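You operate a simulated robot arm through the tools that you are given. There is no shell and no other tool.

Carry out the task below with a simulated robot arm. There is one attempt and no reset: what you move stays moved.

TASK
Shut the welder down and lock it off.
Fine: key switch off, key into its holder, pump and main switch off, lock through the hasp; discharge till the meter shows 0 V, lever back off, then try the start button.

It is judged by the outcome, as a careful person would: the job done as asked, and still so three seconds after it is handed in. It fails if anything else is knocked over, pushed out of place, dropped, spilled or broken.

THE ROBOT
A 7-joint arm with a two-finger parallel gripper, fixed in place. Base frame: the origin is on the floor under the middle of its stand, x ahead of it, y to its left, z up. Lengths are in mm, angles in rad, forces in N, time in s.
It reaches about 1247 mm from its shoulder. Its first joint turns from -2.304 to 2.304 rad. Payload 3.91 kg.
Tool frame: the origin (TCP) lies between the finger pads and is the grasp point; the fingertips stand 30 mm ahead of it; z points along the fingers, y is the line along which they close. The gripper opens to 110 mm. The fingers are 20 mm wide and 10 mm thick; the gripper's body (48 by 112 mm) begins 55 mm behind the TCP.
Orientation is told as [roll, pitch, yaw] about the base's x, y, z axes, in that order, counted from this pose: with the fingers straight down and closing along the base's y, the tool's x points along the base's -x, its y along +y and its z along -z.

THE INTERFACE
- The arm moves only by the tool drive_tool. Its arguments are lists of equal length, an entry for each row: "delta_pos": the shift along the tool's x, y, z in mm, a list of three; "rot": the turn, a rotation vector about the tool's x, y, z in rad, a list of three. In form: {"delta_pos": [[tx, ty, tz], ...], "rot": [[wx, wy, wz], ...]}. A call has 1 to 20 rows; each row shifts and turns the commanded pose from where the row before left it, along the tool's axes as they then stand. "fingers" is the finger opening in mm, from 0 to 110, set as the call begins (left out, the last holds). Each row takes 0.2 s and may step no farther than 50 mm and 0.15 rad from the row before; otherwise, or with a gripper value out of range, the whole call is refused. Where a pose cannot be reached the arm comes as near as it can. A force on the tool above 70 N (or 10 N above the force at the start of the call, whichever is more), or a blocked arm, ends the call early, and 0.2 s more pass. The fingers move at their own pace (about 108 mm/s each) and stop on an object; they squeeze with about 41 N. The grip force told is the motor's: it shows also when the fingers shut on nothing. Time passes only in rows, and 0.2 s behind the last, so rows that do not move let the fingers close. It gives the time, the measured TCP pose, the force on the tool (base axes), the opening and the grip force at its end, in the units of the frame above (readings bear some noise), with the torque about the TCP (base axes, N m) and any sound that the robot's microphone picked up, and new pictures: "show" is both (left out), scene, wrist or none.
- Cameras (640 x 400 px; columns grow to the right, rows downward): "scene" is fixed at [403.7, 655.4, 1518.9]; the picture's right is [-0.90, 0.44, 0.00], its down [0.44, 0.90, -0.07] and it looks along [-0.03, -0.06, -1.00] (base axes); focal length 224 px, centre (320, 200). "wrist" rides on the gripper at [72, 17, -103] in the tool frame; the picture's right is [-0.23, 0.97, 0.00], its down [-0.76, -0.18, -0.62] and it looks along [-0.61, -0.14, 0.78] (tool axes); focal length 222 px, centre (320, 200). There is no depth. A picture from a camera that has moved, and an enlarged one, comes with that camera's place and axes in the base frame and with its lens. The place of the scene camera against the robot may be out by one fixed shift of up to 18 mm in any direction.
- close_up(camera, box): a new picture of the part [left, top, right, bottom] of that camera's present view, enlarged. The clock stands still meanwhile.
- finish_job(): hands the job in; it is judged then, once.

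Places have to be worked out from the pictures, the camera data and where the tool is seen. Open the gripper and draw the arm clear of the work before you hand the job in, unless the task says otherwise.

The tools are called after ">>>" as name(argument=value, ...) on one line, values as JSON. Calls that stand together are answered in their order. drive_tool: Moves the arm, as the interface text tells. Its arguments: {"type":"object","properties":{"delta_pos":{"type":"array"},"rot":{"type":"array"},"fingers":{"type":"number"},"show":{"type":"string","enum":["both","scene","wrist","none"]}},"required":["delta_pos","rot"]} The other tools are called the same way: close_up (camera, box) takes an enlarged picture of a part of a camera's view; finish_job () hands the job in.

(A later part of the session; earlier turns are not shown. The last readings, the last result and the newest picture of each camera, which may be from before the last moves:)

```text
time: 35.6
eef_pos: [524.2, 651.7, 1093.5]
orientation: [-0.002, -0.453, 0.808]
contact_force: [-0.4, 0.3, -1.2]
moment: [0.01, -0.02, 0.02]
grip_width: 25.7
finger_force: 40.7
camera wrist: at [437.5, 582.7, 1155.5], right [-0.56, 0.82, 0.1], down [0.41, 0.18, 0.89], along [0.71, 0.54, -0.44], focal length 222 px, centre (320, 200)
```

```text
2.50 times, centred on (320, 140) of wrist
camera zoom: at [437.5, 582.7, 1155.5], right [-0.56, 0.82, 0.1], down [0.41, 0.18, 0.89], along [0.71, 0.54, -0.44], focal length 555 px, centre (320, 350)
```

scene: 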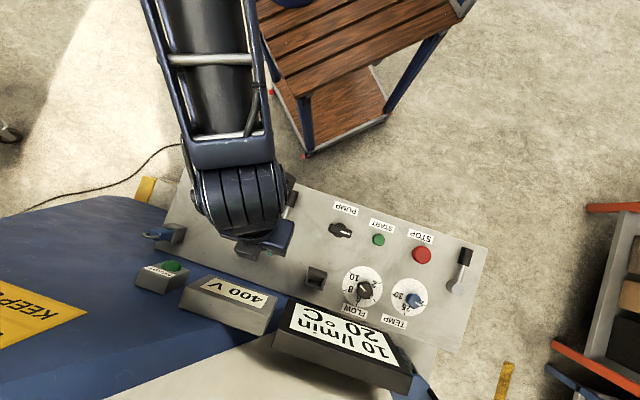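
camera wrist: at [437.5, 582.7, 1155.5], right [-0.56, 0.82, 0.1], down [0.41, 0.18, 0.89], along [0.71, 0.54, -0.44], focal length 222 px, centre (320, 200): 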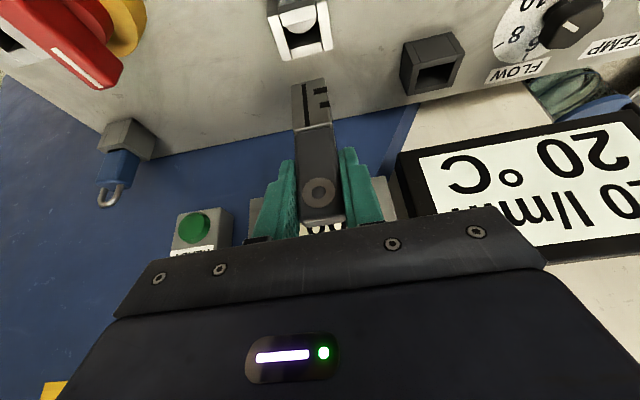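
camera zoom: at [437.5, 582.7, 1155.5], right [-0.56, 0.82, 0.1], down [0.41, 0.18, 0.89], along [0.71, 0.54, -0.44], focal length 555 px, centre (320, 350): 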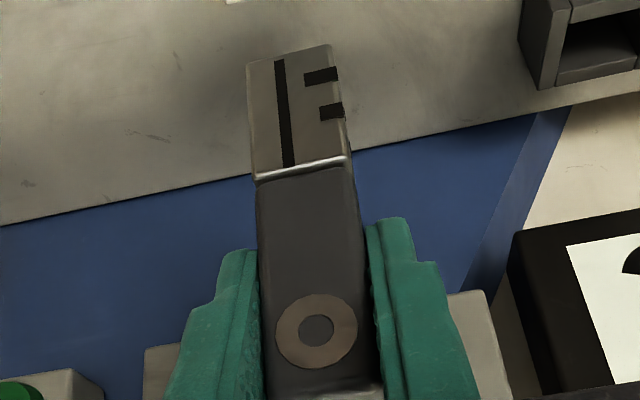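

The key is cleanly held. I carry it over the holder, with the hand leaned back and clear of the display.

>>> drive_tool(delta_pos=[[-13.4, 25.3, 6.5], [-13.4, 25.3, 6.5], [-13.4, 25.3, 6.5], [-13.4, 25.3, 6.5], [-11.5, 25.3, 5.6]], rot=[[0, 0, 0], [0, 0, 0], [0, 0, 0], [0, 0, 0], [0, 0, 0]], show="both")

>>> close_up(camera="wrist", box=[240, 0, 400, 160])

>>> close_up(camera="scene", box=[280, 250, 360, 300])

```text
time: 36.8
eef_pos: [484.3, 788.1, 1092.3]
orientation: [0.0, -0.451, 0.809]
contact_force: [-0.3, -0.5, -1.3]
moment: [-0.02, 0.0, 0.02]
grip_width: 25.5
finger_force: 40.8
camera wrist: at [396.7, 719.6, 1154.6], right [-0.56, 0.82, 0.1], down [0.41, 0.18, 0.89], along [0.72, 0.54, -0.44], focal length 222 px, centre (320, 200)
```

scene: 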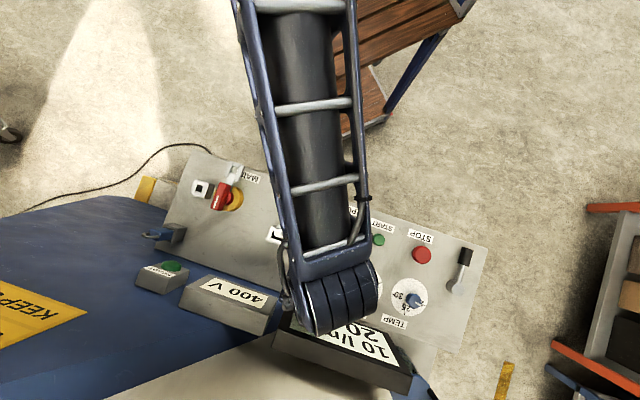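
wrist: 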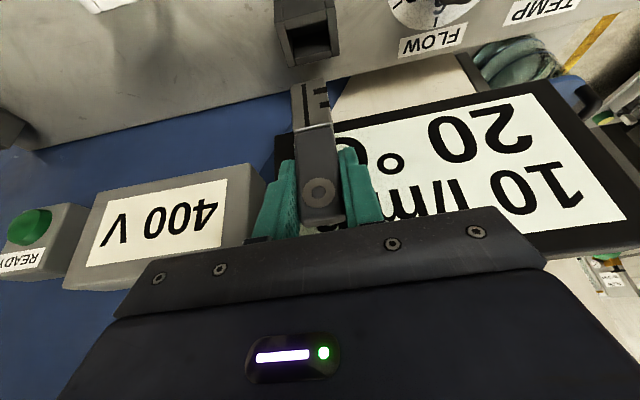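

```text
2.50 times, centred on (320, 80) of wrist
camera zoom: at [396.7, 719.6, 1154.6], right [-0.56, 0.82, 0.1], down [0.41, 0.18, 0.89], along [0.72, 0.54, -0.44], focal length 555 px, centre (320, 500)
```

zoom: 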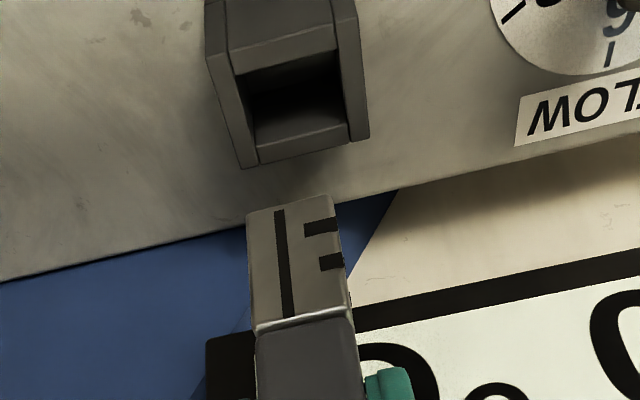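

```text
8.00 times, centred on (320, 275) of scene
camera zoom: at [403.7, 655.4, 1518.9], right [-0.9, 0.44, 0.0], down [0.44, 0.9, -0.07], along [-0.03, -0.06, -1.0], focal length 1794 px, centre (320, -400)
```

zoom: 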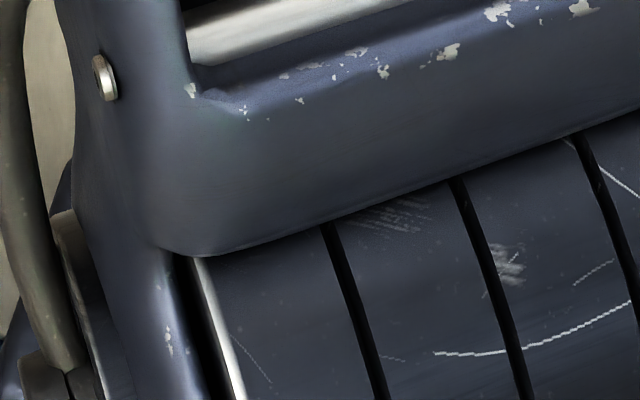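

The projected holder centre and the key tip agree with the map; I shift 5 mm sideways and lower to just above the rim to check.

>>> drive_tool(delta_pos=[[-3.6, 5, 1.7], [10.9, 0, 22.5], [10.9, 0, 22.5]], rot=[[0, 0, 0], [0, 0, 0], [0, 0, 0]], show="both")

>>> close_up(camera="wrist", box=[240, 0, 400, 160])

```text
time: 37.6
eef_pos: [482.3, 796.5, 1041.3]
orientation: [0.0, -0.452, 0.813]
contact_force: [-0.5, -0.3, -0.8]
moment: [0.01, 0.0, -0.02]
grip_width: 25.4
finger_force: 40.7
camera wrist: at [394.4, 727.9, 1103.1], right [-0.56, 0.82, 0.1], down [0.41, 0.18, 0.89], along [0.71, 0.55, -0.44], focal length 222 px, centre (320, 200)
```

scene: 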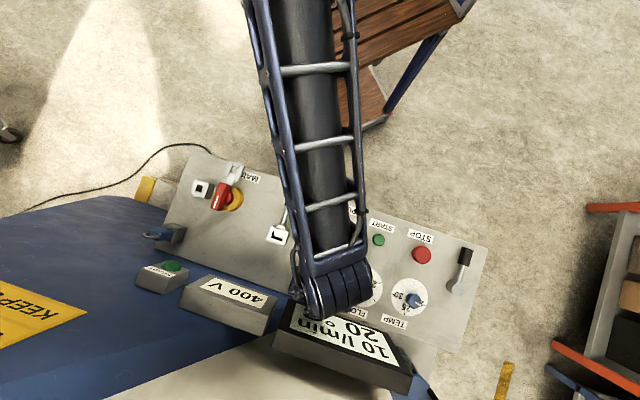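
wrist: 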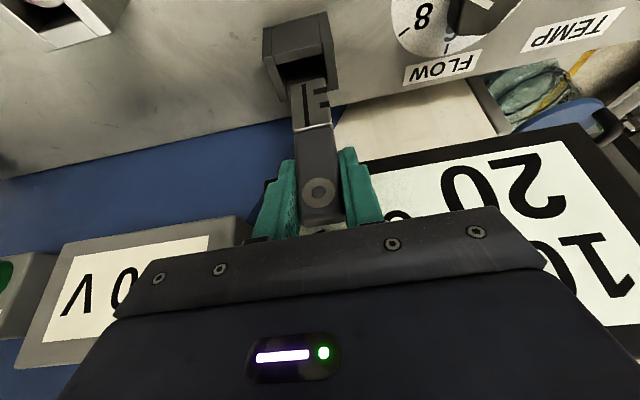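

```text
2.50 times, centred on (320, 80) of wrist
camera zoom: at [394.4, 727.9, 1103.1], right [-0.56, 0.82, 0.1], down [0.41, 0.18, 0.89], along [0.71, 0.55, -0.44], focal length 555 px, centre (320, 500)
```

zoom: 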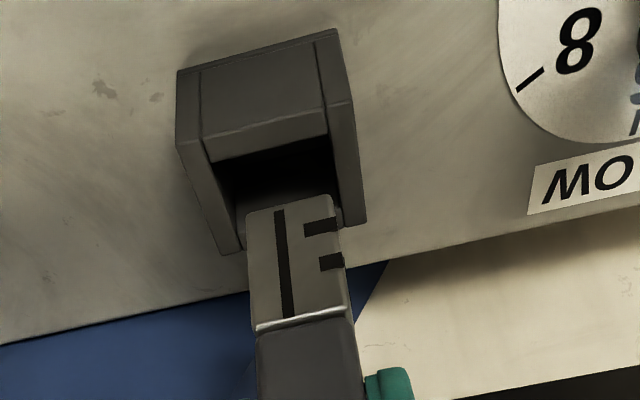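

The blade tip lies within the hole's outline, about 2 mm off in each direction. I correct that and lower the blade into the hole slowly.

>>> drive_tool(delta_pos=[[-1.8, -2, 0.9], [5.2, 0, 10.8], [5.2, 0, 10.8], [4.4, 0, 9]], rot=[[0, 0, 0], [0, 0, 0], [0, 0, 0], [0, 0, 0]], show="both")

>>> close_up(camera="wrist", box=[240, 40, 400, 200])

```text
time: 38.6
eef_pos: [483.9, 796.4, 1009.4]
orientation: [0.0, -0.454, 0.81]
contact_force: [0.4, 0.0, -0.3]
moment: [0.02, 0.0, 0.02]
grip_width: 25.2
finger_force: 41.1
camera wrist: at [397.0, 726.9, 1070.5], right [-0.56, 0.82, 0.1], down [0.41, 0.18, 0.89], along [0.71, 0.54, -0.44], focal length 222 px, centre (320, 200)
```

scene: 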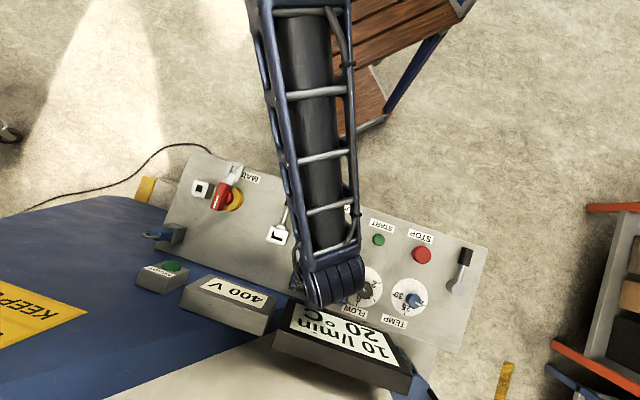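
wrist: 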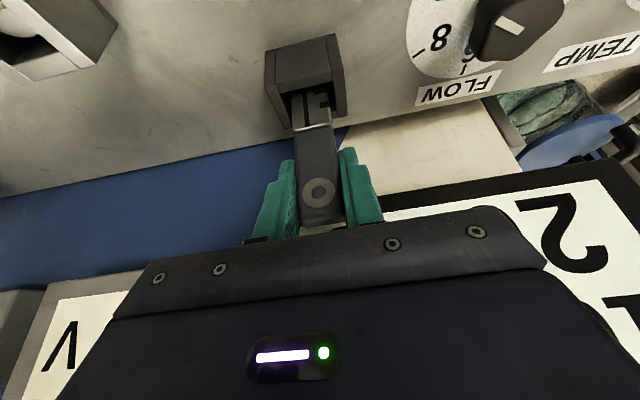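

```text
2.50 times, centred on (320, 120) of wrist
camera zoom: at [397.0, 726.9, 1070.5], right [-0.56, 0.82, 0.1], down [0.41, 0.18, 0.89], along [0.71, 0.54, -0.44], focal length 555 px, centre (320, 400)
```

zoom: 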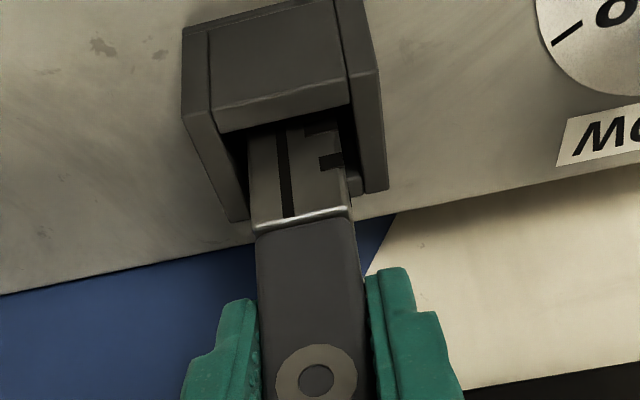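

The blade is inside the hole. I keep lowering in small steps until it seats.

>>> drive_tool(delta_pos=[[3.5, 0, 7.2], [3.5, 0, 7.2], [2.6, 0, 5.4]], rot=[[0, 0, 0], [0, 0, 0], [0, 0, 0]], show="wrist")

>>> close_up(camera="wrist", box=[240, 40, 400, 200])

```text
time: 39.4
eef_pos: [483.9, 795.9, 989.5]
orientation: [0.002, -0.455, 0.81]
contact_force: [-3.6, -5.5, 25.6]
moment: [-0.59, 0.29, -0.04]
grip_width: 25.7
finger_force: 40.5
camera wrist: at [396.2, 726.0, 1051.1], right [-0.56, 0.82, 0.1], down [0.41, 0.17, 0.89], along [0.72, 0.55, -0.43], focal length 222 px, centre (320, 200)
```

wrist: 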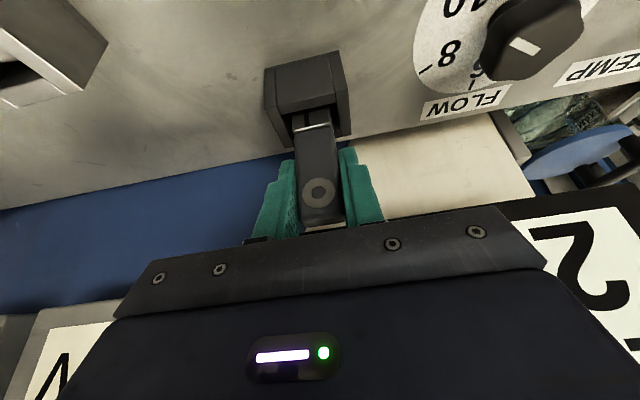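

```text
2.50 times, centred on (320, 120) of wrist
camera zoom: at [396.2, 726.0, 1051.1], right [-0.56, 0.82, 0.1], down [0.41, 0.17, 0.89], along [0.72, 0.55, -0.43], focal length 555 px, centre (320, 400)
```

zoom: 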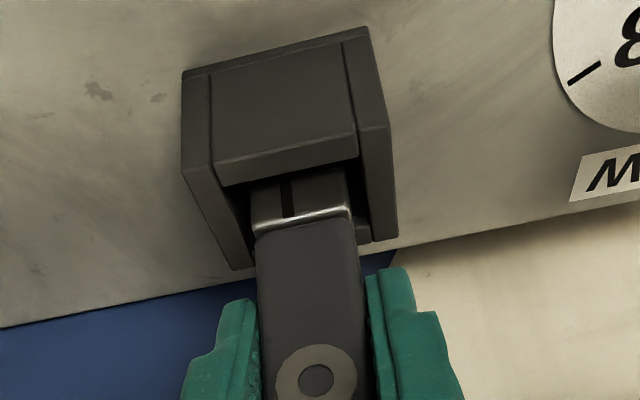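

The key seated on the bottom with about 26 N, at TCP z=989. I ease up 1.5 mm and then open the fingers.

>>> drive_tool(delta_pos=[[-0.7, 0, -1.4]], rot=[[0, 0, 0]], show="none")

>>> drive_tool(delta_pos=[[0, 0, 0], [0, 0, 0], [0, 0, 0]], rot=[[0, 0, 0], [0, 0, 0], [0, 0, 0]], fingers=55, show="wrist")

```text
time: 39.8
eef_pos: [483.5, 795.4, 990.4]
orientation: [0.001, -0.454, 0.809]
contact_force: [-5.2, -3.2, 26.6]
moment: [-0.27, 0.3, -0.01]
grip_width: 25.5
finger_force: 41.0
```

```text
time: 40.6
eef_pos: [483.6, 795.9, 988.8]
orientation: [0.0, -0.451, 0.81]
contact_force: [0.5, 0.0, -0.1]
moment: [-0.03, -0.01, 0.01]
grip_width: 55.1
finger_force: 0.1
camera wrist: at [397.0, 726.3, 1049.4], right [-0.56, 0.82, 0.1], down [0.41, 0.18, 0.89], along [0.71, 0.54, -0.44], focal length 222 px, centre (320, 200)
```

wrist: 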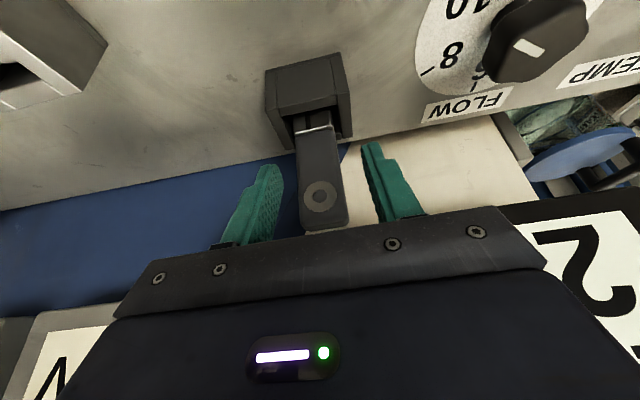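

The key stands in its holder. I retreat along the tool axis, up and back, and check it.

>>> drive_tool(delta_pos=[[0, 0, -20], [0, 0, -35], [0, 0, -35]], rot=[[0, 0, 0], [0, 0, 0], [0, 0, 0]], show="both")

>>> close_up(camera="wrist", box=[240, 40, 400, 200])

```text
time: 41.4
eef_pos: [457.5, 768.1, 1068.0]
orientation: [0.0, -0.451, 0.811]
contact_force: [0.2, 0.2, -0.5]
moment: [0.01, -0.01, -0.04]
grip_width: 55.1
finger_force: 0.1
camera wrist: at [370.2, 699.3, 1130.3], right [-0.56, 0.82, 0.1], down [0.41, 0.18, 0.89], along [0.71, 0.54, -0.44], focal length 222 px, centre (320, 200)
```

scene: 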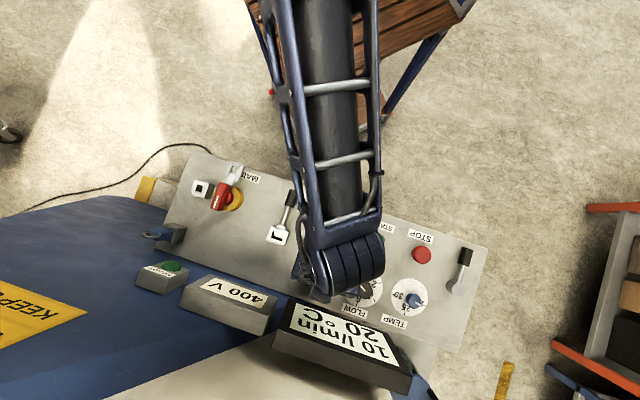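
wrist: 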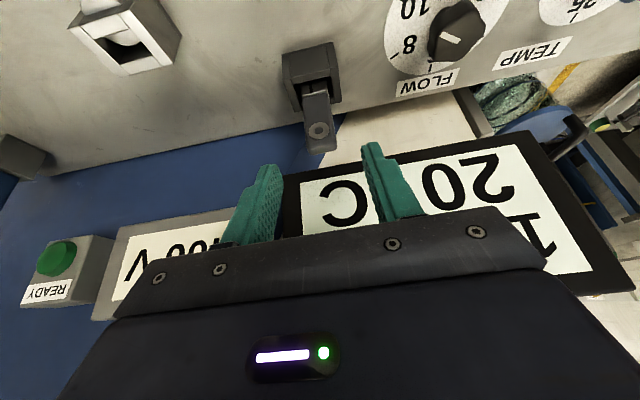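

```text
2.50 times, centred on (320, 120) of wrist
camera zoom: at [370.2, 699.3, 1130.3], right [-0.56, 0.82, 0.1], down [0.41, 0.18, 0.89], along [0.71, 0.54, -0.44], focal length 555 px, centre (320, 400)
```

zoom: 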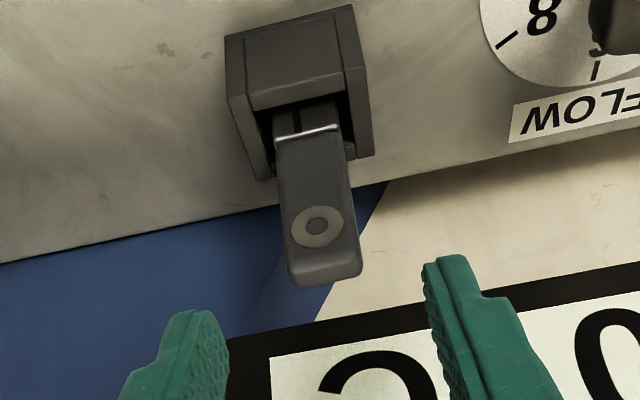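

The key is securely in its holder. Next is the pump switch: I straighten the tool and move to look at the PUMP knob from above.

>>> drive_tool(delta_pos=[[10, 5, -10], [15, 5, 0], [15, 6, 0], [21, 6, 0], [22, 6, 0]], rot=[[0, 0.15, 0], [0, 0.15, 0], [0, 0.151, 0], [0, 0, 0], [0, 0, 0]], show="both")

>>> close_up(camera="wrist", box=[220, 20, 420, 160])

```text
time: 42.6
eef_pos: [379.4, 726.5, 1067.6]
orientation: [-0.001, -0.001, 0.81]
contact_force: [0.8, 0.0, -0.3]
moment: [0.01, -0.01, -0.03]
grip_width: 54.9
finger_force: 0.0
camera wrist: at [317.0, 683.7, 1171.2], right [-0.55, 0.84, 0.0], down [0.65, 0.43, 0.62], along [0.52, 0.34, -0.78], focal length 222 px, centre (320, 200)
```

scene: 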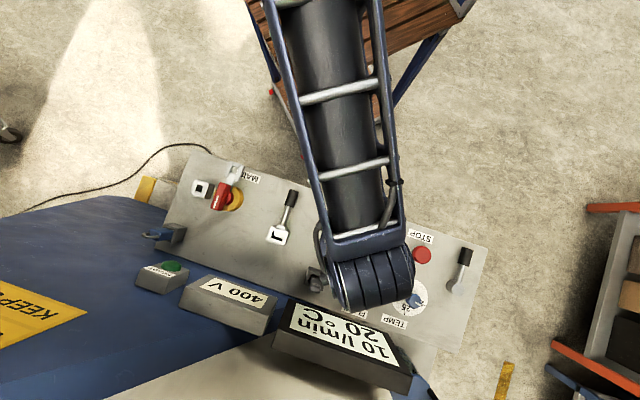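
wrist: 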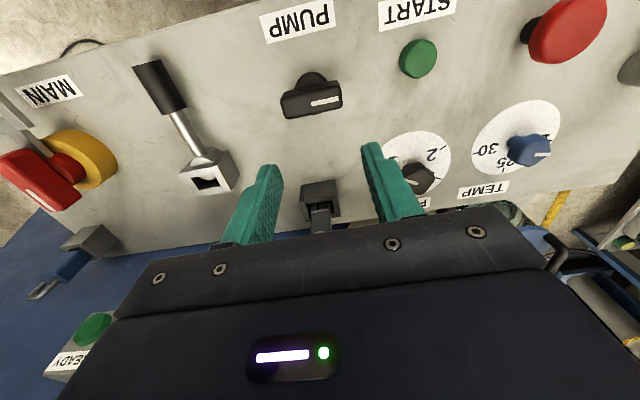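

```text
2.86 times, centred on (320, 90) of wrist
camera zoom: at [317.0, 683.7, 1171.2], right [-0.55, 0.84, 0.0], down [0.65, 0.43, 0.62], along [0.52, 0.34, -0.78], focal length 635 px, centre (320, 514)
```

zoom: 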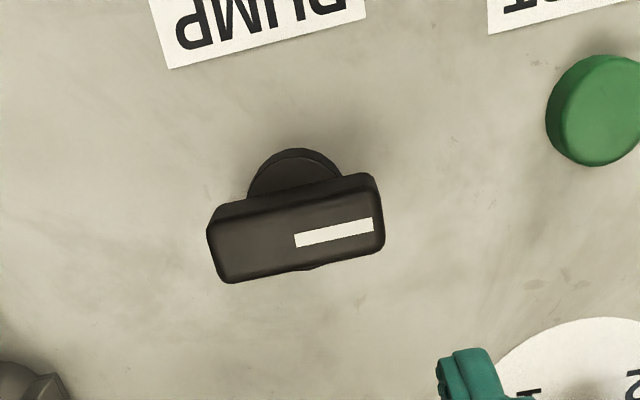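

The PUMP handle is a 50×16 mm bar centred at about (364,708), its top near z≈979 and its pointer at 9 o'clock. I'll turn the tool a quarter turn so the fingers can grip across the bar.

>>> drive_tool(delta_pos=[[24, -1.6, 0], [0, 0, 0], [0, 0, 0], [0, 0, 0], [0, 0, 0], [0, 0, 0], [0, 0, 0], [0, 0, 0], [0, 0, 0], [0, 0, 0], [0, 0, 0], [0, 0, 0]], rot=[[0, 0, 0], [0, 0, -0.143], [0, 0, -0.143], [0, 0, -0.143], [0, 0, -0.143], [0, 0, -0.143], [0, 0, -0.143], [0, 0, -0.143], [0, 0, -0.143], [0, 0, -0.143], [0, 0, -0.143], [0, 0, -0.143]], show="both")

>>> close_up(camera="wrist", box=[220, 60, 420, 200])

```text
time: 45.2
eef_pos: [362.4, 705.1, 1066.6]
orientation: [0.0, -0.001, 2.384]
contact_force: [0.4, -0.7, -0.7]
moment: [0.0, -0.02, 0.04]
grip_width: 54.7
finger_force: 0.0
camera wrist: at [405.3, 643.1, 1170.9], right [-0.83, -0.55, 0.0], down [-0.43, 0.65, 0.62], along [-0.34, 0.52, -0.78], focal length 222 px, centre (320, 200)
```

scene: 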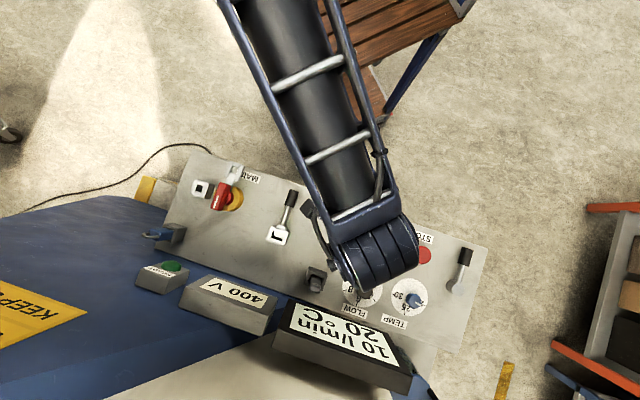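
wrist: 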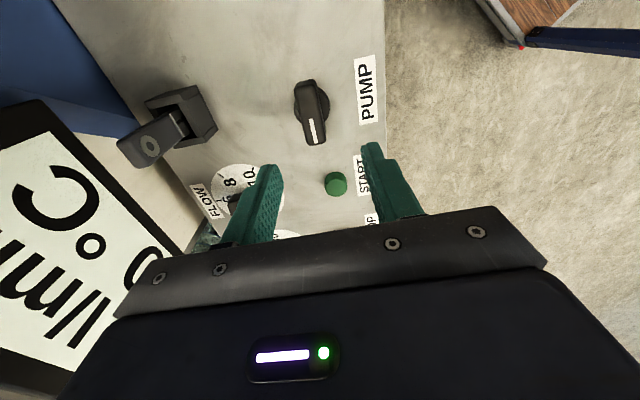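

```text
2.86 times, centred on (320, 130) of wrist
camera zoom: at [405.3, 643.1, 1170.9], right [-0.83, -0.55, 0.0], down [-0.43, 0.65, 0.62], along [-0.34, 0.52, -0.78], focal length 635 px, centre (320, 400)
```

zoom: 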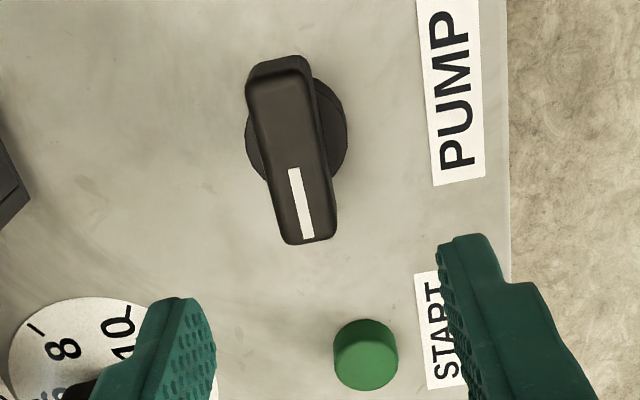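

A quarter turn worked, and the new view gives the pump handle top centre at about (372,710.5,947). I centre over it and descend with the fingers open across the bar.

>>> drive_tool(delta_pos=[[3.3, -10.5, 0], [0, 0, 45], [0, 0, 40]], rot=[[0, 0, 0], [0, 0, 0], [0, 0, 0]], show="both")

>>> close_up(camera="wrist", box=[220, 60, 420, 200])

```text
time: 46.0
eef_pos: [372.9, 711.4, 980.8]
orientation: [-0.001, 0.0, 2.382]
contact_force: [0.2, -0.5, 1.2]
moment: [0.0, 0.01, 0.01]
grip_width: 55.2
finger_force: 0.1
camera wrist: at [415.4, 647.9, 1085.0], right [-0.83, -0.55, 0.0], down [-0.43, 0.65, 0.62], along [-0.34, 0.52, -0.78], focal length 222 px, centre (320, 200)
```

scene: 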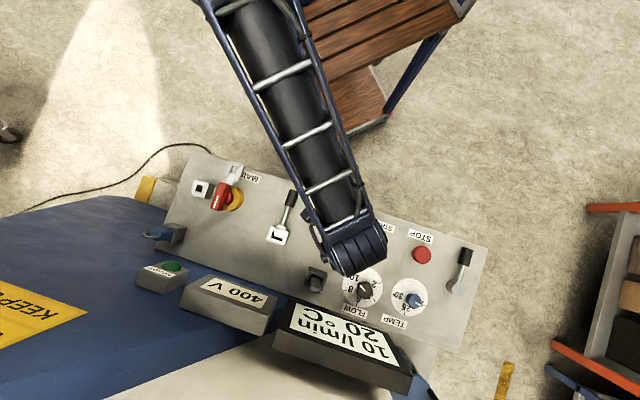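
wrist: 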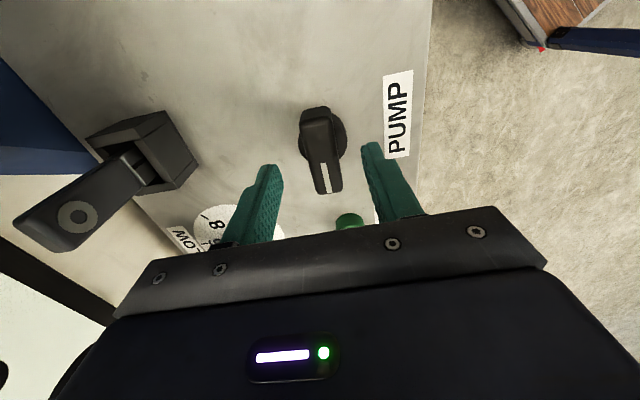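

```text
2.86 times, centred on (320, 130) of wrist
camera zoom: at [415.4, 647.9, 1085.0], right [-0.83, -0.55, 0.0], down [-0.43, 0.65, 0.62], along [-0.34, 0.52, -0.78], focal length 635 px, centre (320, 400)
```

zoom: 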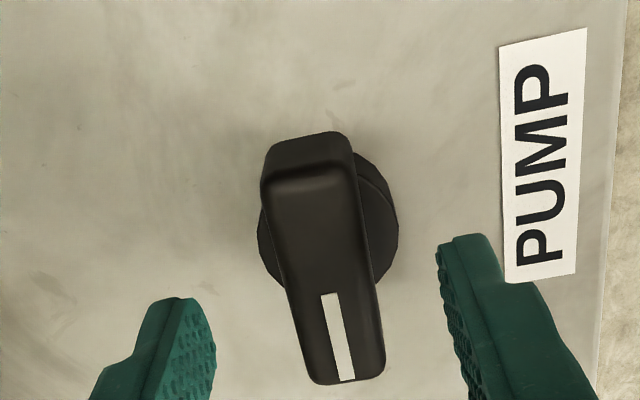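

The pivot looks about 4 mm further right than my TCP, so I correct that and go down to straddle the bar, with the fingertips about 22 mm below its top.

>>> drive_tool(delta_pos=[[4, 1.5, 10], [0, 0, 16]], rot=[[0, 0, 0], [0, 0, 0]], show="none")

>>> drive_tool(delta_pos=[[0, 0, 0], [0, 0, 0], [0, 0, 0]], rot=[[0, 0, 0], [0, 0, 0], [0, 0, 0]], fingers=5, show="wrist")

```text
time: 46.6
eef_pos: [375.7, 707.9, 955.0]
orientation: [-0.002, 0.002, 2.384]
contact_force: [1.5, -0.5, 0.0]
moment: [0.01, 0.01, -0.02]
grip_width: 55.0
finger_force: 0.0
```

```text
time: 47.4
eef_pos: [374.1, 707.4, 955.3]
orientation: [0.0, 0.001, 2.384]
contact_force: [-4.5, -9.5, -0.2]
moment: [-0.59, -0.17, -0.01]
grip_width: 22.0
finger_force: 44.5
camera wrist: at [417.0, 644.2, 1059.4], right [-0.83, -0.55, 0.0], down [-0.43, 0.65, 0.62], along [-0.34, 0.52, -0.78], focal length 222 px, centre (320, 200)
```

wrist: 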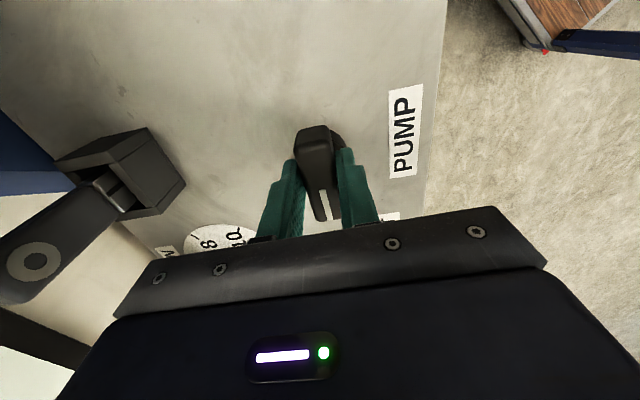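

The bar is gripped (22 mm). I relieve the slight sideways load and test a small clockwise turn.

>>> drive_tool(delta_pos=[[0, 1, 0], [0, 0, 0], [0, 0, 0]], rot=[[0, 0, 0], [0, 0, 0.1], [0, 0, 0.1]], show="both")

```text
time: 48.2
eef_pos: [375.5, 707.0, 957.9]
orientation: [0.001, 0.003, 2.181]
contact_force: [-0.4, -3.5, -12.6]
moment: [-0.28, -0.2, 1.54]
grip_width: 25.4
finger_force: 44.9
camera wrist: at [402.9, 637.7, 1059.7], right [-0.93, -0.37, 0.0], down [-0.29, 0.73, 0.62], along [-0.23, 0.58, -0.78], focal length 222 px, centre (320, 200)
```

scene: 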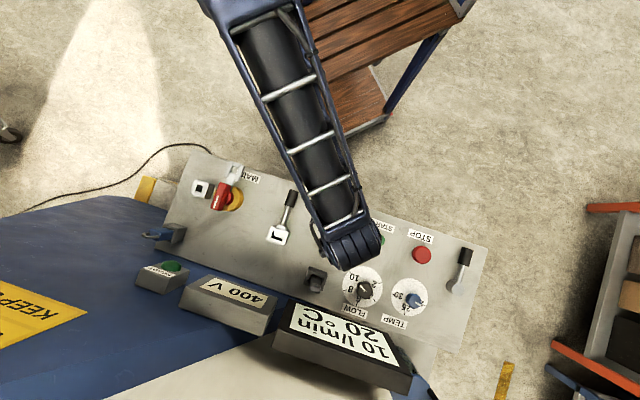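
wrist: 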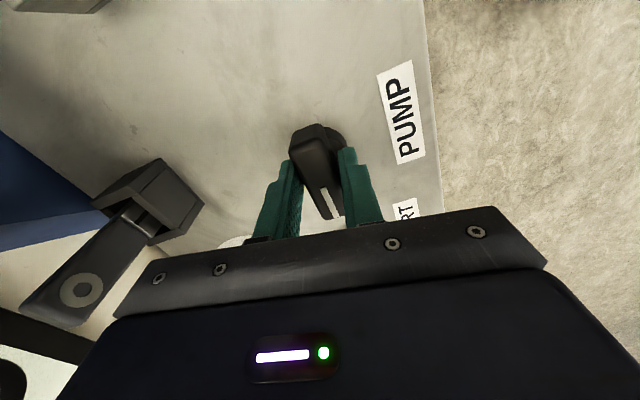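

The bar resists clockwise: 1.5 Nm, and it is prying the fingers. So I turn back and test counter-clockwise.

>>> drive_tool(delta_pos=[[0, 0, 0], [0, 0, 0], [0, 0, 0], [0, 0, 0]], rot=[[0, 0, -0.1], [0, 0, -0.1], [0, 0, -0.1], [0, 0, -0.1]], show="both")

```text
time: 49.2
eef_pos: [375.1, 708.0, 957.7]
orientation: [-0.004, 0.0, 2.583]
contact_force: [9.9, 21.3, -10.3]
moment: [0.59, 0.95, -0.13]
grip_width: 22.1
finger_force: 45.1
camera wrist: at [428.4, 654.4, 1060.2], right [-0.71, -0.71, 0.0], down [-0.55, 0.55, 0.62], along [-0.44, 0.44, -0.78], focal length 222 px, centre (320, 200)
```

scene: 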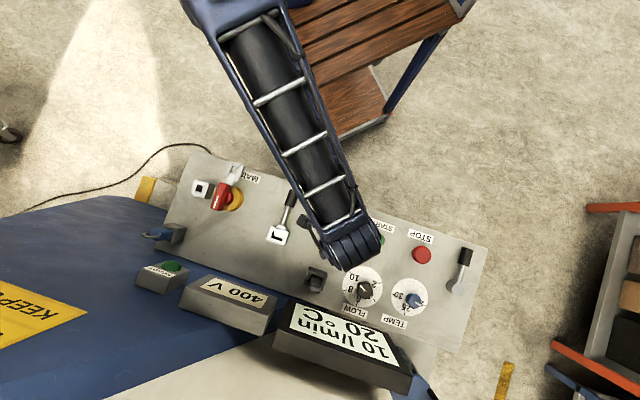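
wrist: 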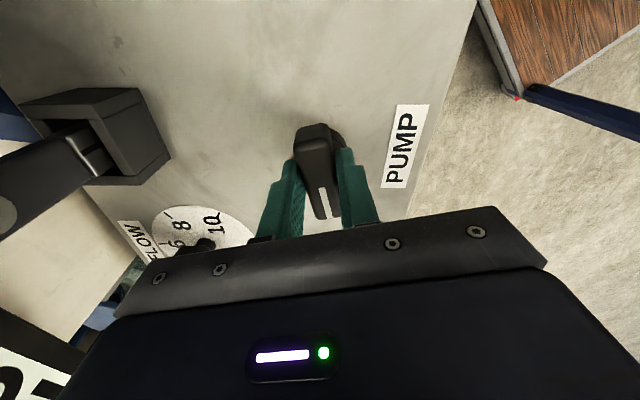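

Counter-clockwise it follows freely; only my pivot centring is off by 1–2 mm. I correct that and keep turning counter-clockwise.

>>> drive_tool(delta_pos=[[0.4, -2, 1.5], [0, 0, 0], [0, 0, 0], [0, 0, 0]], rot=[[0, 0, 0], [0, 0, -0.12], [0, 0, -0.12], [0, 0, -0.12]], show="both")

```text
time: 50.2
eef_pos: [375.6, 710.5, 956.8]
orientation: [-0.004, 0.001, 2.944]
contact_force: [7.9, 32.4, 23.8]
moment: [0.12, 0.3, -0.15]
grip_width: 21.8
finger_force: 44.9
camera wrist: at [444.1, 677.7, 1060.2], right [-0.41, -0.91, 0.0], down [-0.71, 0.32, 0.62], along [-0.57, 0.26, -0.78], focal length 222 px, centre (320, 200)
```

scene: 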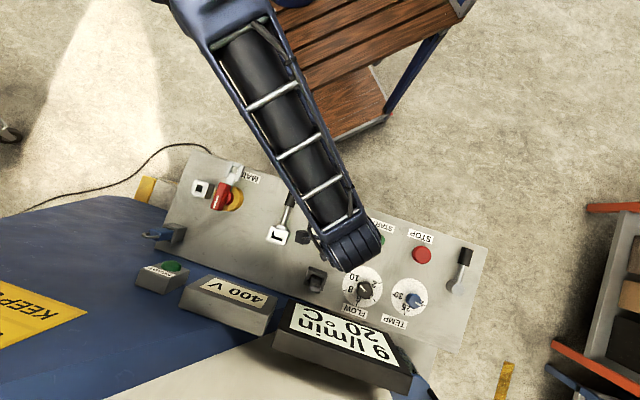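
wrist: 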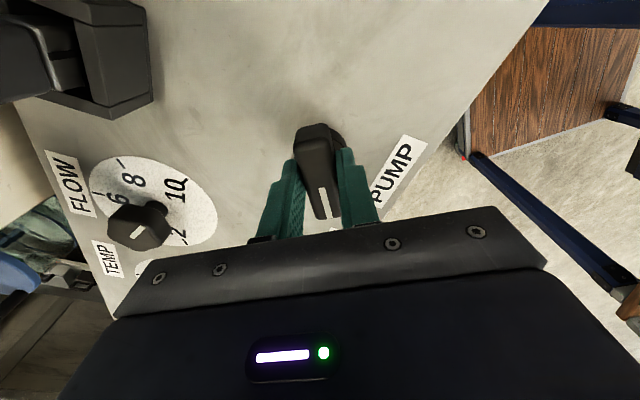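

The flow reading drops (9 l/min), so this is the off direction. I recentre by a couple of mm and continue turning.

>>> drive_tool(delta_pos=[[0, -2.5, -1.3], [0, 0, 0], [0, 0, 0], [0, 0, 0]], rot=[[0, 0, 0], [0, 0, -0.12], [0, 0, -0.12], [0, 0, -0.12]], show="both")

```text
time: 51.2
eef_pos: [375.5, 710.9, 956.7]
orientation: [-0.001, 0.001, -2.978]
contact_force: [2.4, 12.0, 29.0]
moment: [-0.03, 0.61, -0.07]
grip_width: 21.9
finger_force: 45.0
camera wrist: at [450.8, 705.6, 1060.2], right [-0.07, -1.0, 0.0], down [-0.78, 0.05, 0.62], along [-0.62, 0.04, -0.78], focal length 222 px, centre (320, 200)
```

scene: 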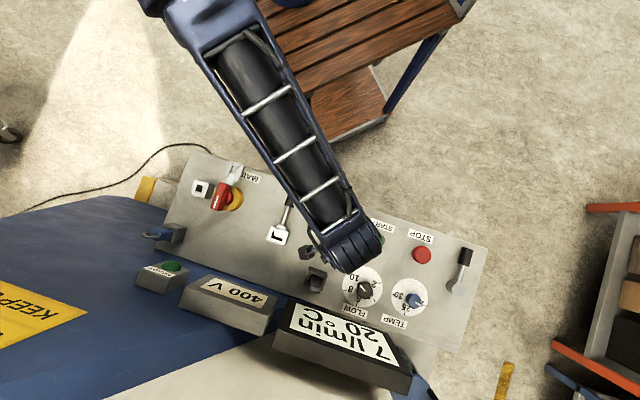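
wrist: 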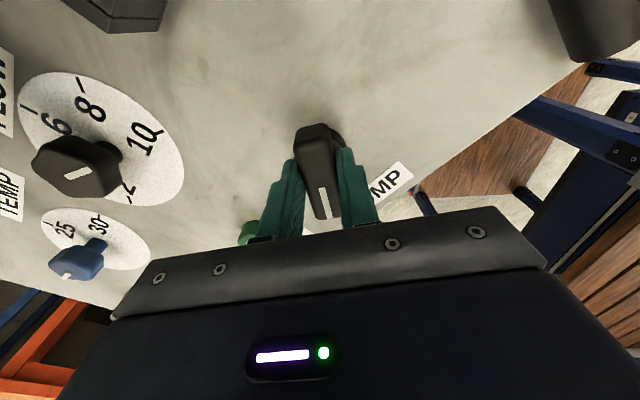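

The flow is falling (7 l/min) and the turning torque is still small. I continue.

>>> drive_tool(delta_pos=[[0, -1, -1.2], [0, 0, 0], [0, 0, 0], [0, 0, 0]], rot=[[0, 0, 0], [0, 0, -0.12], [0, 0, -0.12], [0, 0, -0.12]], show="both")

```text
time: 52.2
eef_pos: [374.5, 713.9, 956.7]
orientation: [-0.001, 0.002, -2.618]
contact_force: [-2.0, 16.5, 2.0]
moment: [0.52, 0.37, -0.04]
grip_width: 21.8
finger_force: 45.2
camera wrist: at [447.4, 733.7, 1060.0], right [0.29, -0.96, 0.0], down [-0.75, -0.23, 0.62], along [-0.6, -0.18, -0.78], focal length 222 px, centre (320, 200)
```

scene: 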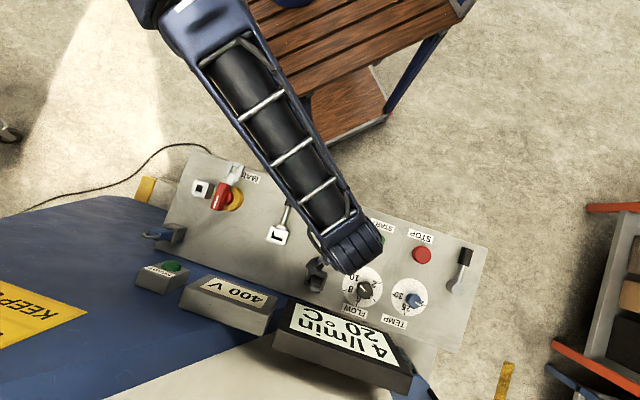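
wrist: 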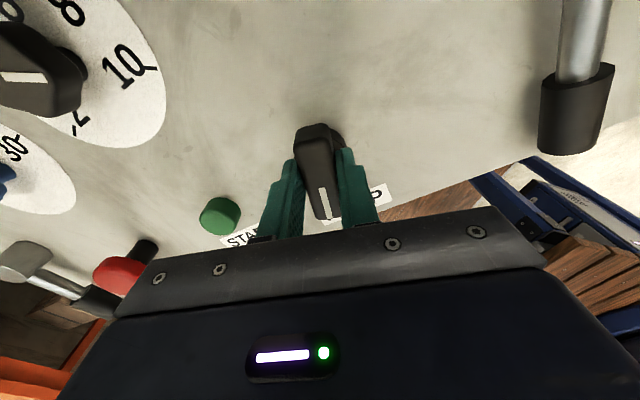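

It is at 4 l/min and falling, about 73° turned. I continue to the end stop.

>>> drive_tool(delta_pos=[[0, -1, 0], [0, 0, 0], [0, 0, 0]], rot=[[0, 0, 0], [0, 0, -0.12], [0, 0, -0.12]], show="both")

```text
time: 53.0
eef_pos: [373.8, 712.6, 956.9]
orientation: [0.0, -0.001, -2.377]
contact_force: [-7.5, 23.0, -2.9]
moment: [-0.24, 1.04, -0.03]
grip_width: 22.1
finger_force: 44.8
camera wrist: at [439.5, 750.9, 1060.1], right [0.51, -0.86, 0.0], down [-0.67, -0.4, 0.62], along [-0.54, -0.32, -0.78], focal length 222 px, centre (320, 200)
```

scene: 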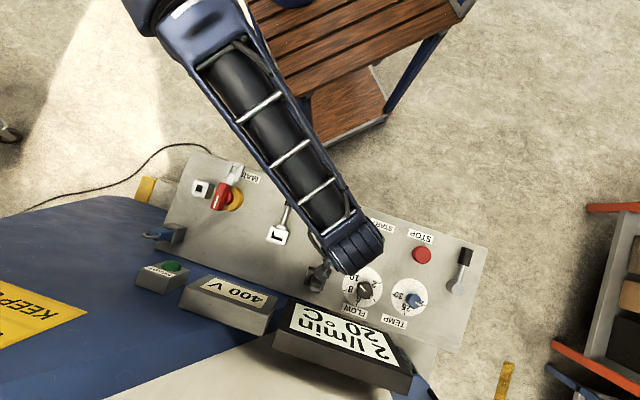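
wrist: 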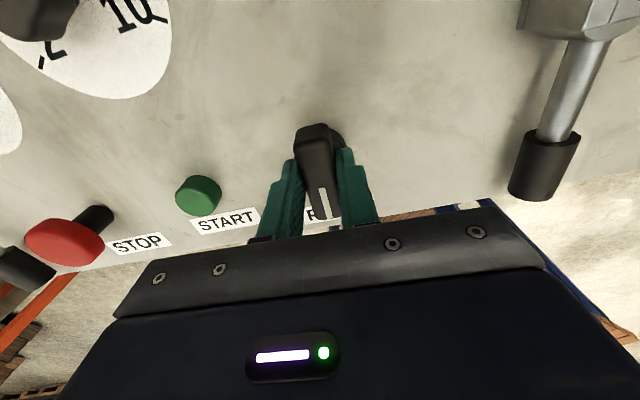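

It is at 2 l/min and about 87°. I turn the last bit gently to find the stop.

>>> drive_tool(delta_pos=[[0, -1, 0], [0, 0, 0], [0, 0, 0]], rot=[[0, 0, -0.04], [0, 0, -0.04], [0, 0, 0]], show="scene")

```text
time: 53.8
eef_pos: [374.4, 714.1, 956.0]
orientation: [0.001, 0.0, -2.3]
contact_force: [-3.8, 12.1, -4.9]
moment: [0.24, 0.25, -1.29]
grip_width: 22.4
finger_force: 44.6
```

scene: 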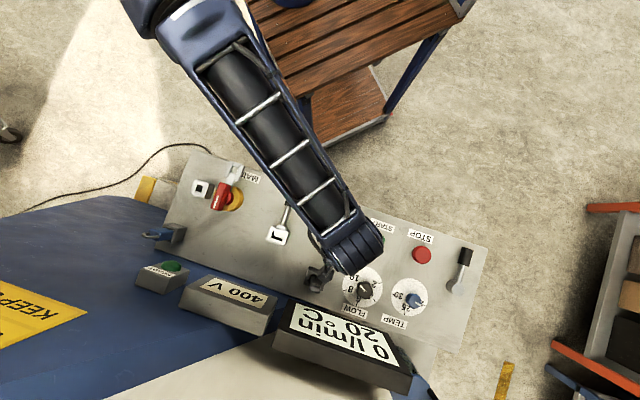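

The stop was felt (1.3 Nm) and the flow reads 0 l/min, so the pump is off. I release, rise, and turn the wrist back.

>>> drive_tool(delta_pos=[[0, 0, 0], [0, 0, 0]], rot=[[0, 0, 0.03], [0, 0, 0]], show="none")

>>> drive_tool(delta_pos=[[0, 0, 0], [0, 0, 0], [0, 0, -40], [0, 0, -45], [0, 0, -25]], rot=[[0, 0, 0], [0, 0, 0], [0, 0, 0], [0, 0, 0], [0, 0, 0]], fingers=60, show="both")

>>> close_up(camera="wrist", box=[220, 40, 420, 180])

```text
time: 54.4
eef_pos: [374.5, 713.1, 956.4]
orientation: [0.002, 0.001, -2.331]
contact_force: [-4.8, 9.6, -5.4]
moment: [0.43, -0.16, -0.63]
grip_width: 22.0
finger_force: 44.7
```

```text
time: 55.6
eef_pos: [374.2, 713.9, 1064.1]
orientation: [0.0, 0.0, -2.33]
contact_force: [0.3, 0.3, -0.2]
moment: [0.01, 0.04, -0.04]
grip_width: 59.9
finger_force: 0.1
camera wrist: at [436.4, 754.5, 1168.3], right [0.55, -0.83, 0.0], down [-0.65, -0.43, 0.62], along [-0.52, -0.34, -0.78], focal length 222 px, centre (320, 200)
```

scene: 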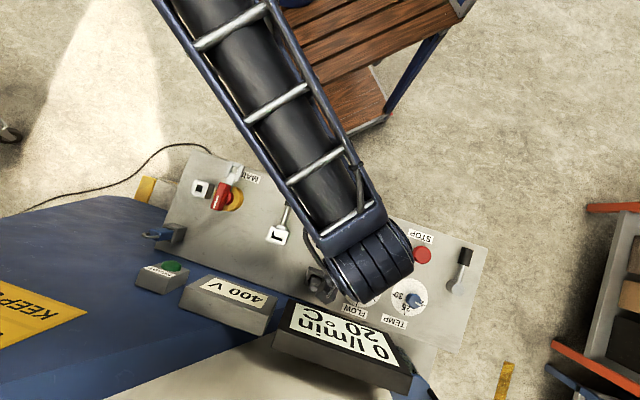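
wrist: 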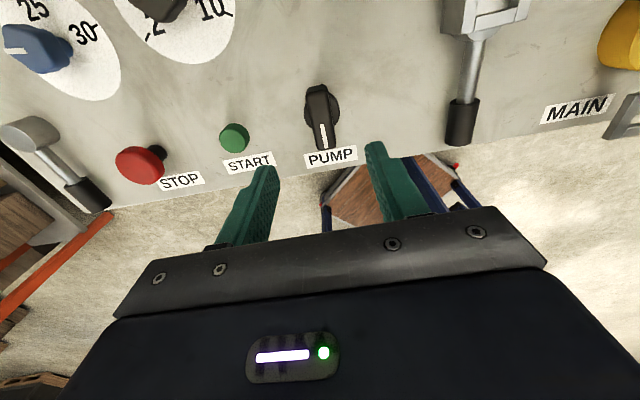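

```text
2.86 times, centred on (320, 110) of wrist
camera zoom: at [436.4, 754.5, 1168.3], right [0.55, -0.83, 0.0], down [-0.65, -0.43, 0.62], along [-0.52, -0.34, -0.78], focal length 635 px, centre (320, 457)
```

zoom: 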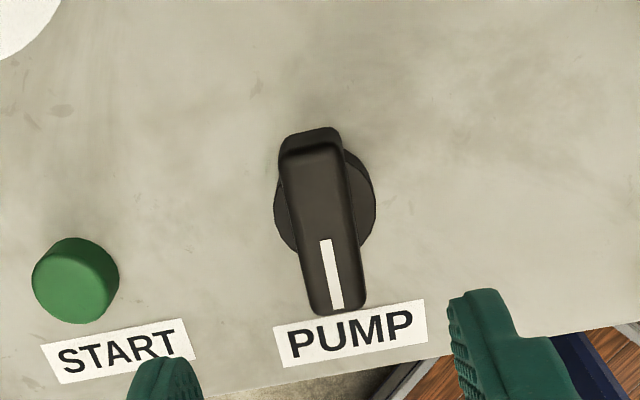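

The pump pointer stays at 6 o'clock. I rotate the wrist back (clockwise) toward yaw 0.81 for the MAIN switch.

>>> drive_tool(delta_pos=[[0, 0, 0], [0, 0, 0], [0, 0, 0], [0, 0, 0], [0, 0, 0], [0, 0, 0], [0, 0, 0], [0, 0, 0], [0, 0, 0], [0, 0, 0], [0, 0, 0], [0, 0, 0], [0, 0, 0], [0, 0, 0], [0, 0, 0], [0, 0, 0], [0, 0, 0], [0, 0, 0], [0, 0, 0], [0, 0, 0]], rot=[[0, 0, 0.148], [0, 0, 0.148], [0, 0, 0.148], [0, 0, 0.148], [0, 0, 0.148], [0, 0, 0.148], [0, 0, 0.148], [0, 0, 0.148], [0, 0, 0.148], [0, 0, 0.148], [0, 0, 0.148], [0, 0, 0.148], [0, 0, 0.148], [0, 0, 0.148], [0, 0, 0.148], [0, 0, 0.148], [0, 0, 0.148], [0, 0, 0.148], [0, 0, 0.148], [0, 0, 0.148]], show="both")

```text
time: 59.8
eef_pos: [375.0, 712.7, 1067.6]
orientation: [0.0, 0.001, 0.989]
contact_force: [-0.7, -0.6, 0.4]
moment: [-0.01, 0.0, 0.0]
grip_width: 60.0
finger_force: 0.1
camera wrist: at [321.6, 661.7, 1171.1], right [-0.69, 0.72, 0.0], down [0.57, 0.54, 0.62], along [0.45, 0.43, -0.78], focal length 222 px, centre (320, 200)
```

scene: 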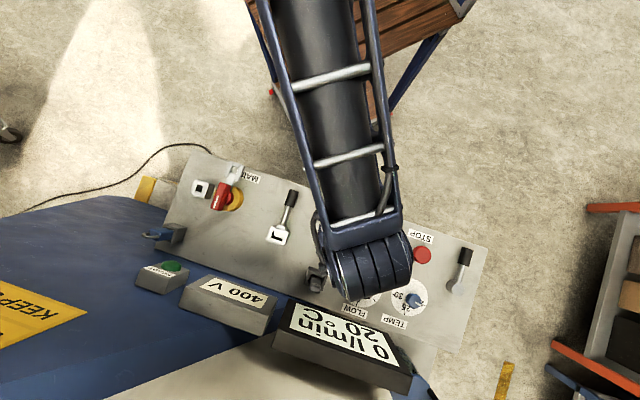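
wrist: 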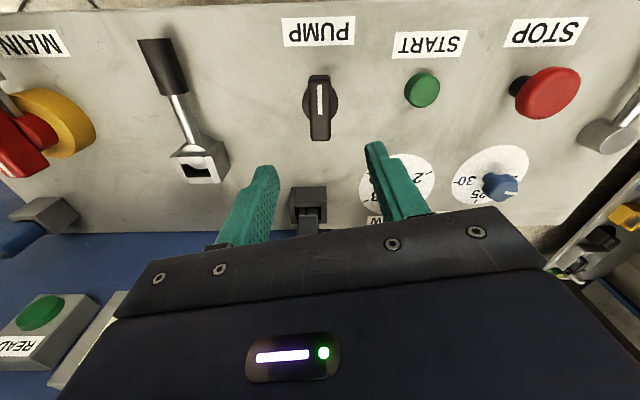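

START's top is at about (285,782,907). Now I align the yaw with the panel and travel along it to above the MAIN switch.

>>> drive_tool(delta_pos=[[0, 0, -5], [0, 0, -5], [0, -44.7, 0], [0, -44.7, 0], [0, -44.7, 0], [0, -44.7, 0], [0, -44.7, 0], [0, -44.7, 0], [0, -44.7, 0]], rot=[[0, 0, 0.089], [0, 0, 0.089], [0, 0, 0], [0, 0, 0], [0, 0, 0], [0, 0, 0], [0, 0, 0], [0, 0, 0], [0, 0, 0]], show="both")

>>> close_up(camera="wrist", box=[200, 0, 440, 160])

```text
time: 61.8
eef_pos: [601.7, 499.5, 1079.2]
orientation: [-0.002, -0.002, 0.817]
contact_force: [-0.2, 0.5, 1.0]
moment: [-0.06, -0.07, 0.0]
grip_width: 59.9
finger_force: 0.1
camera wrist: at [541.0, 457.7, 1183.3], right [-0.55, 0.83, 0.0], down [0.65, 0.43, 0.62], along [0.52, 0.35, -0.78], focal length 222 px, centre (320, 200)
```

scene: 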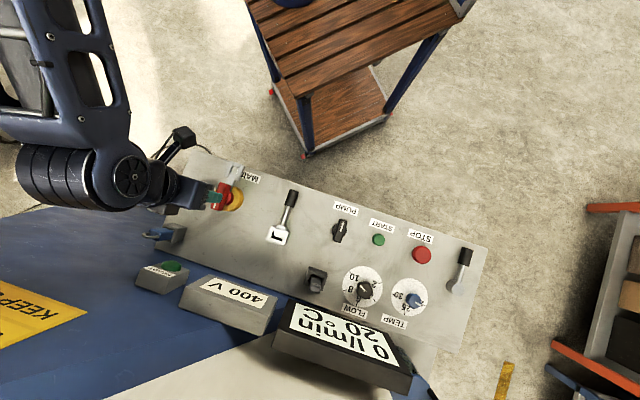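
wrist: 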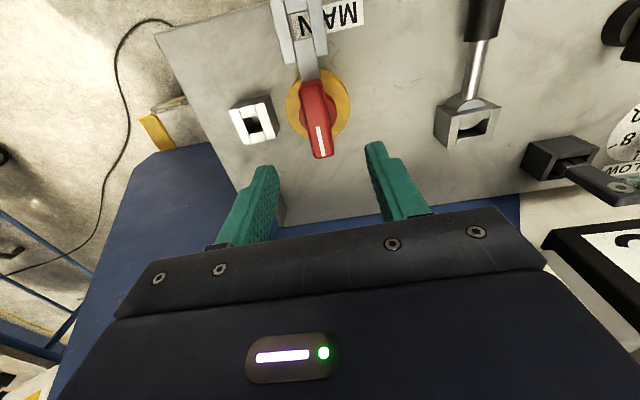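

```text
2.50 times, centred on (320, 80) of wrist
camera zoom: at [541.0, 457.7, 1183.3], right [-0.55, 0.83, 0.0], down [0.65, 0.43, 0.62], along [0.52, 0.35, -0.78], focal length 555 px, centre (320, 500)
```

zoom: 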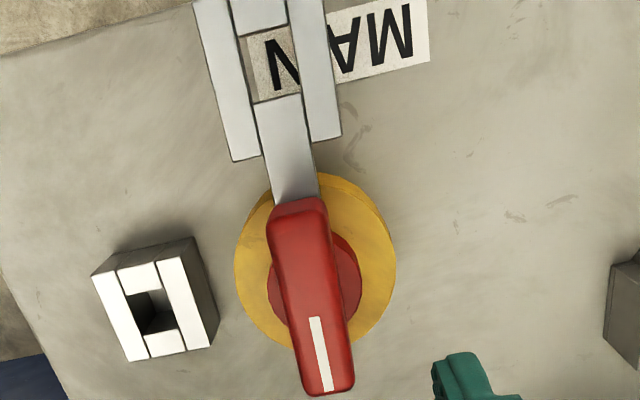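

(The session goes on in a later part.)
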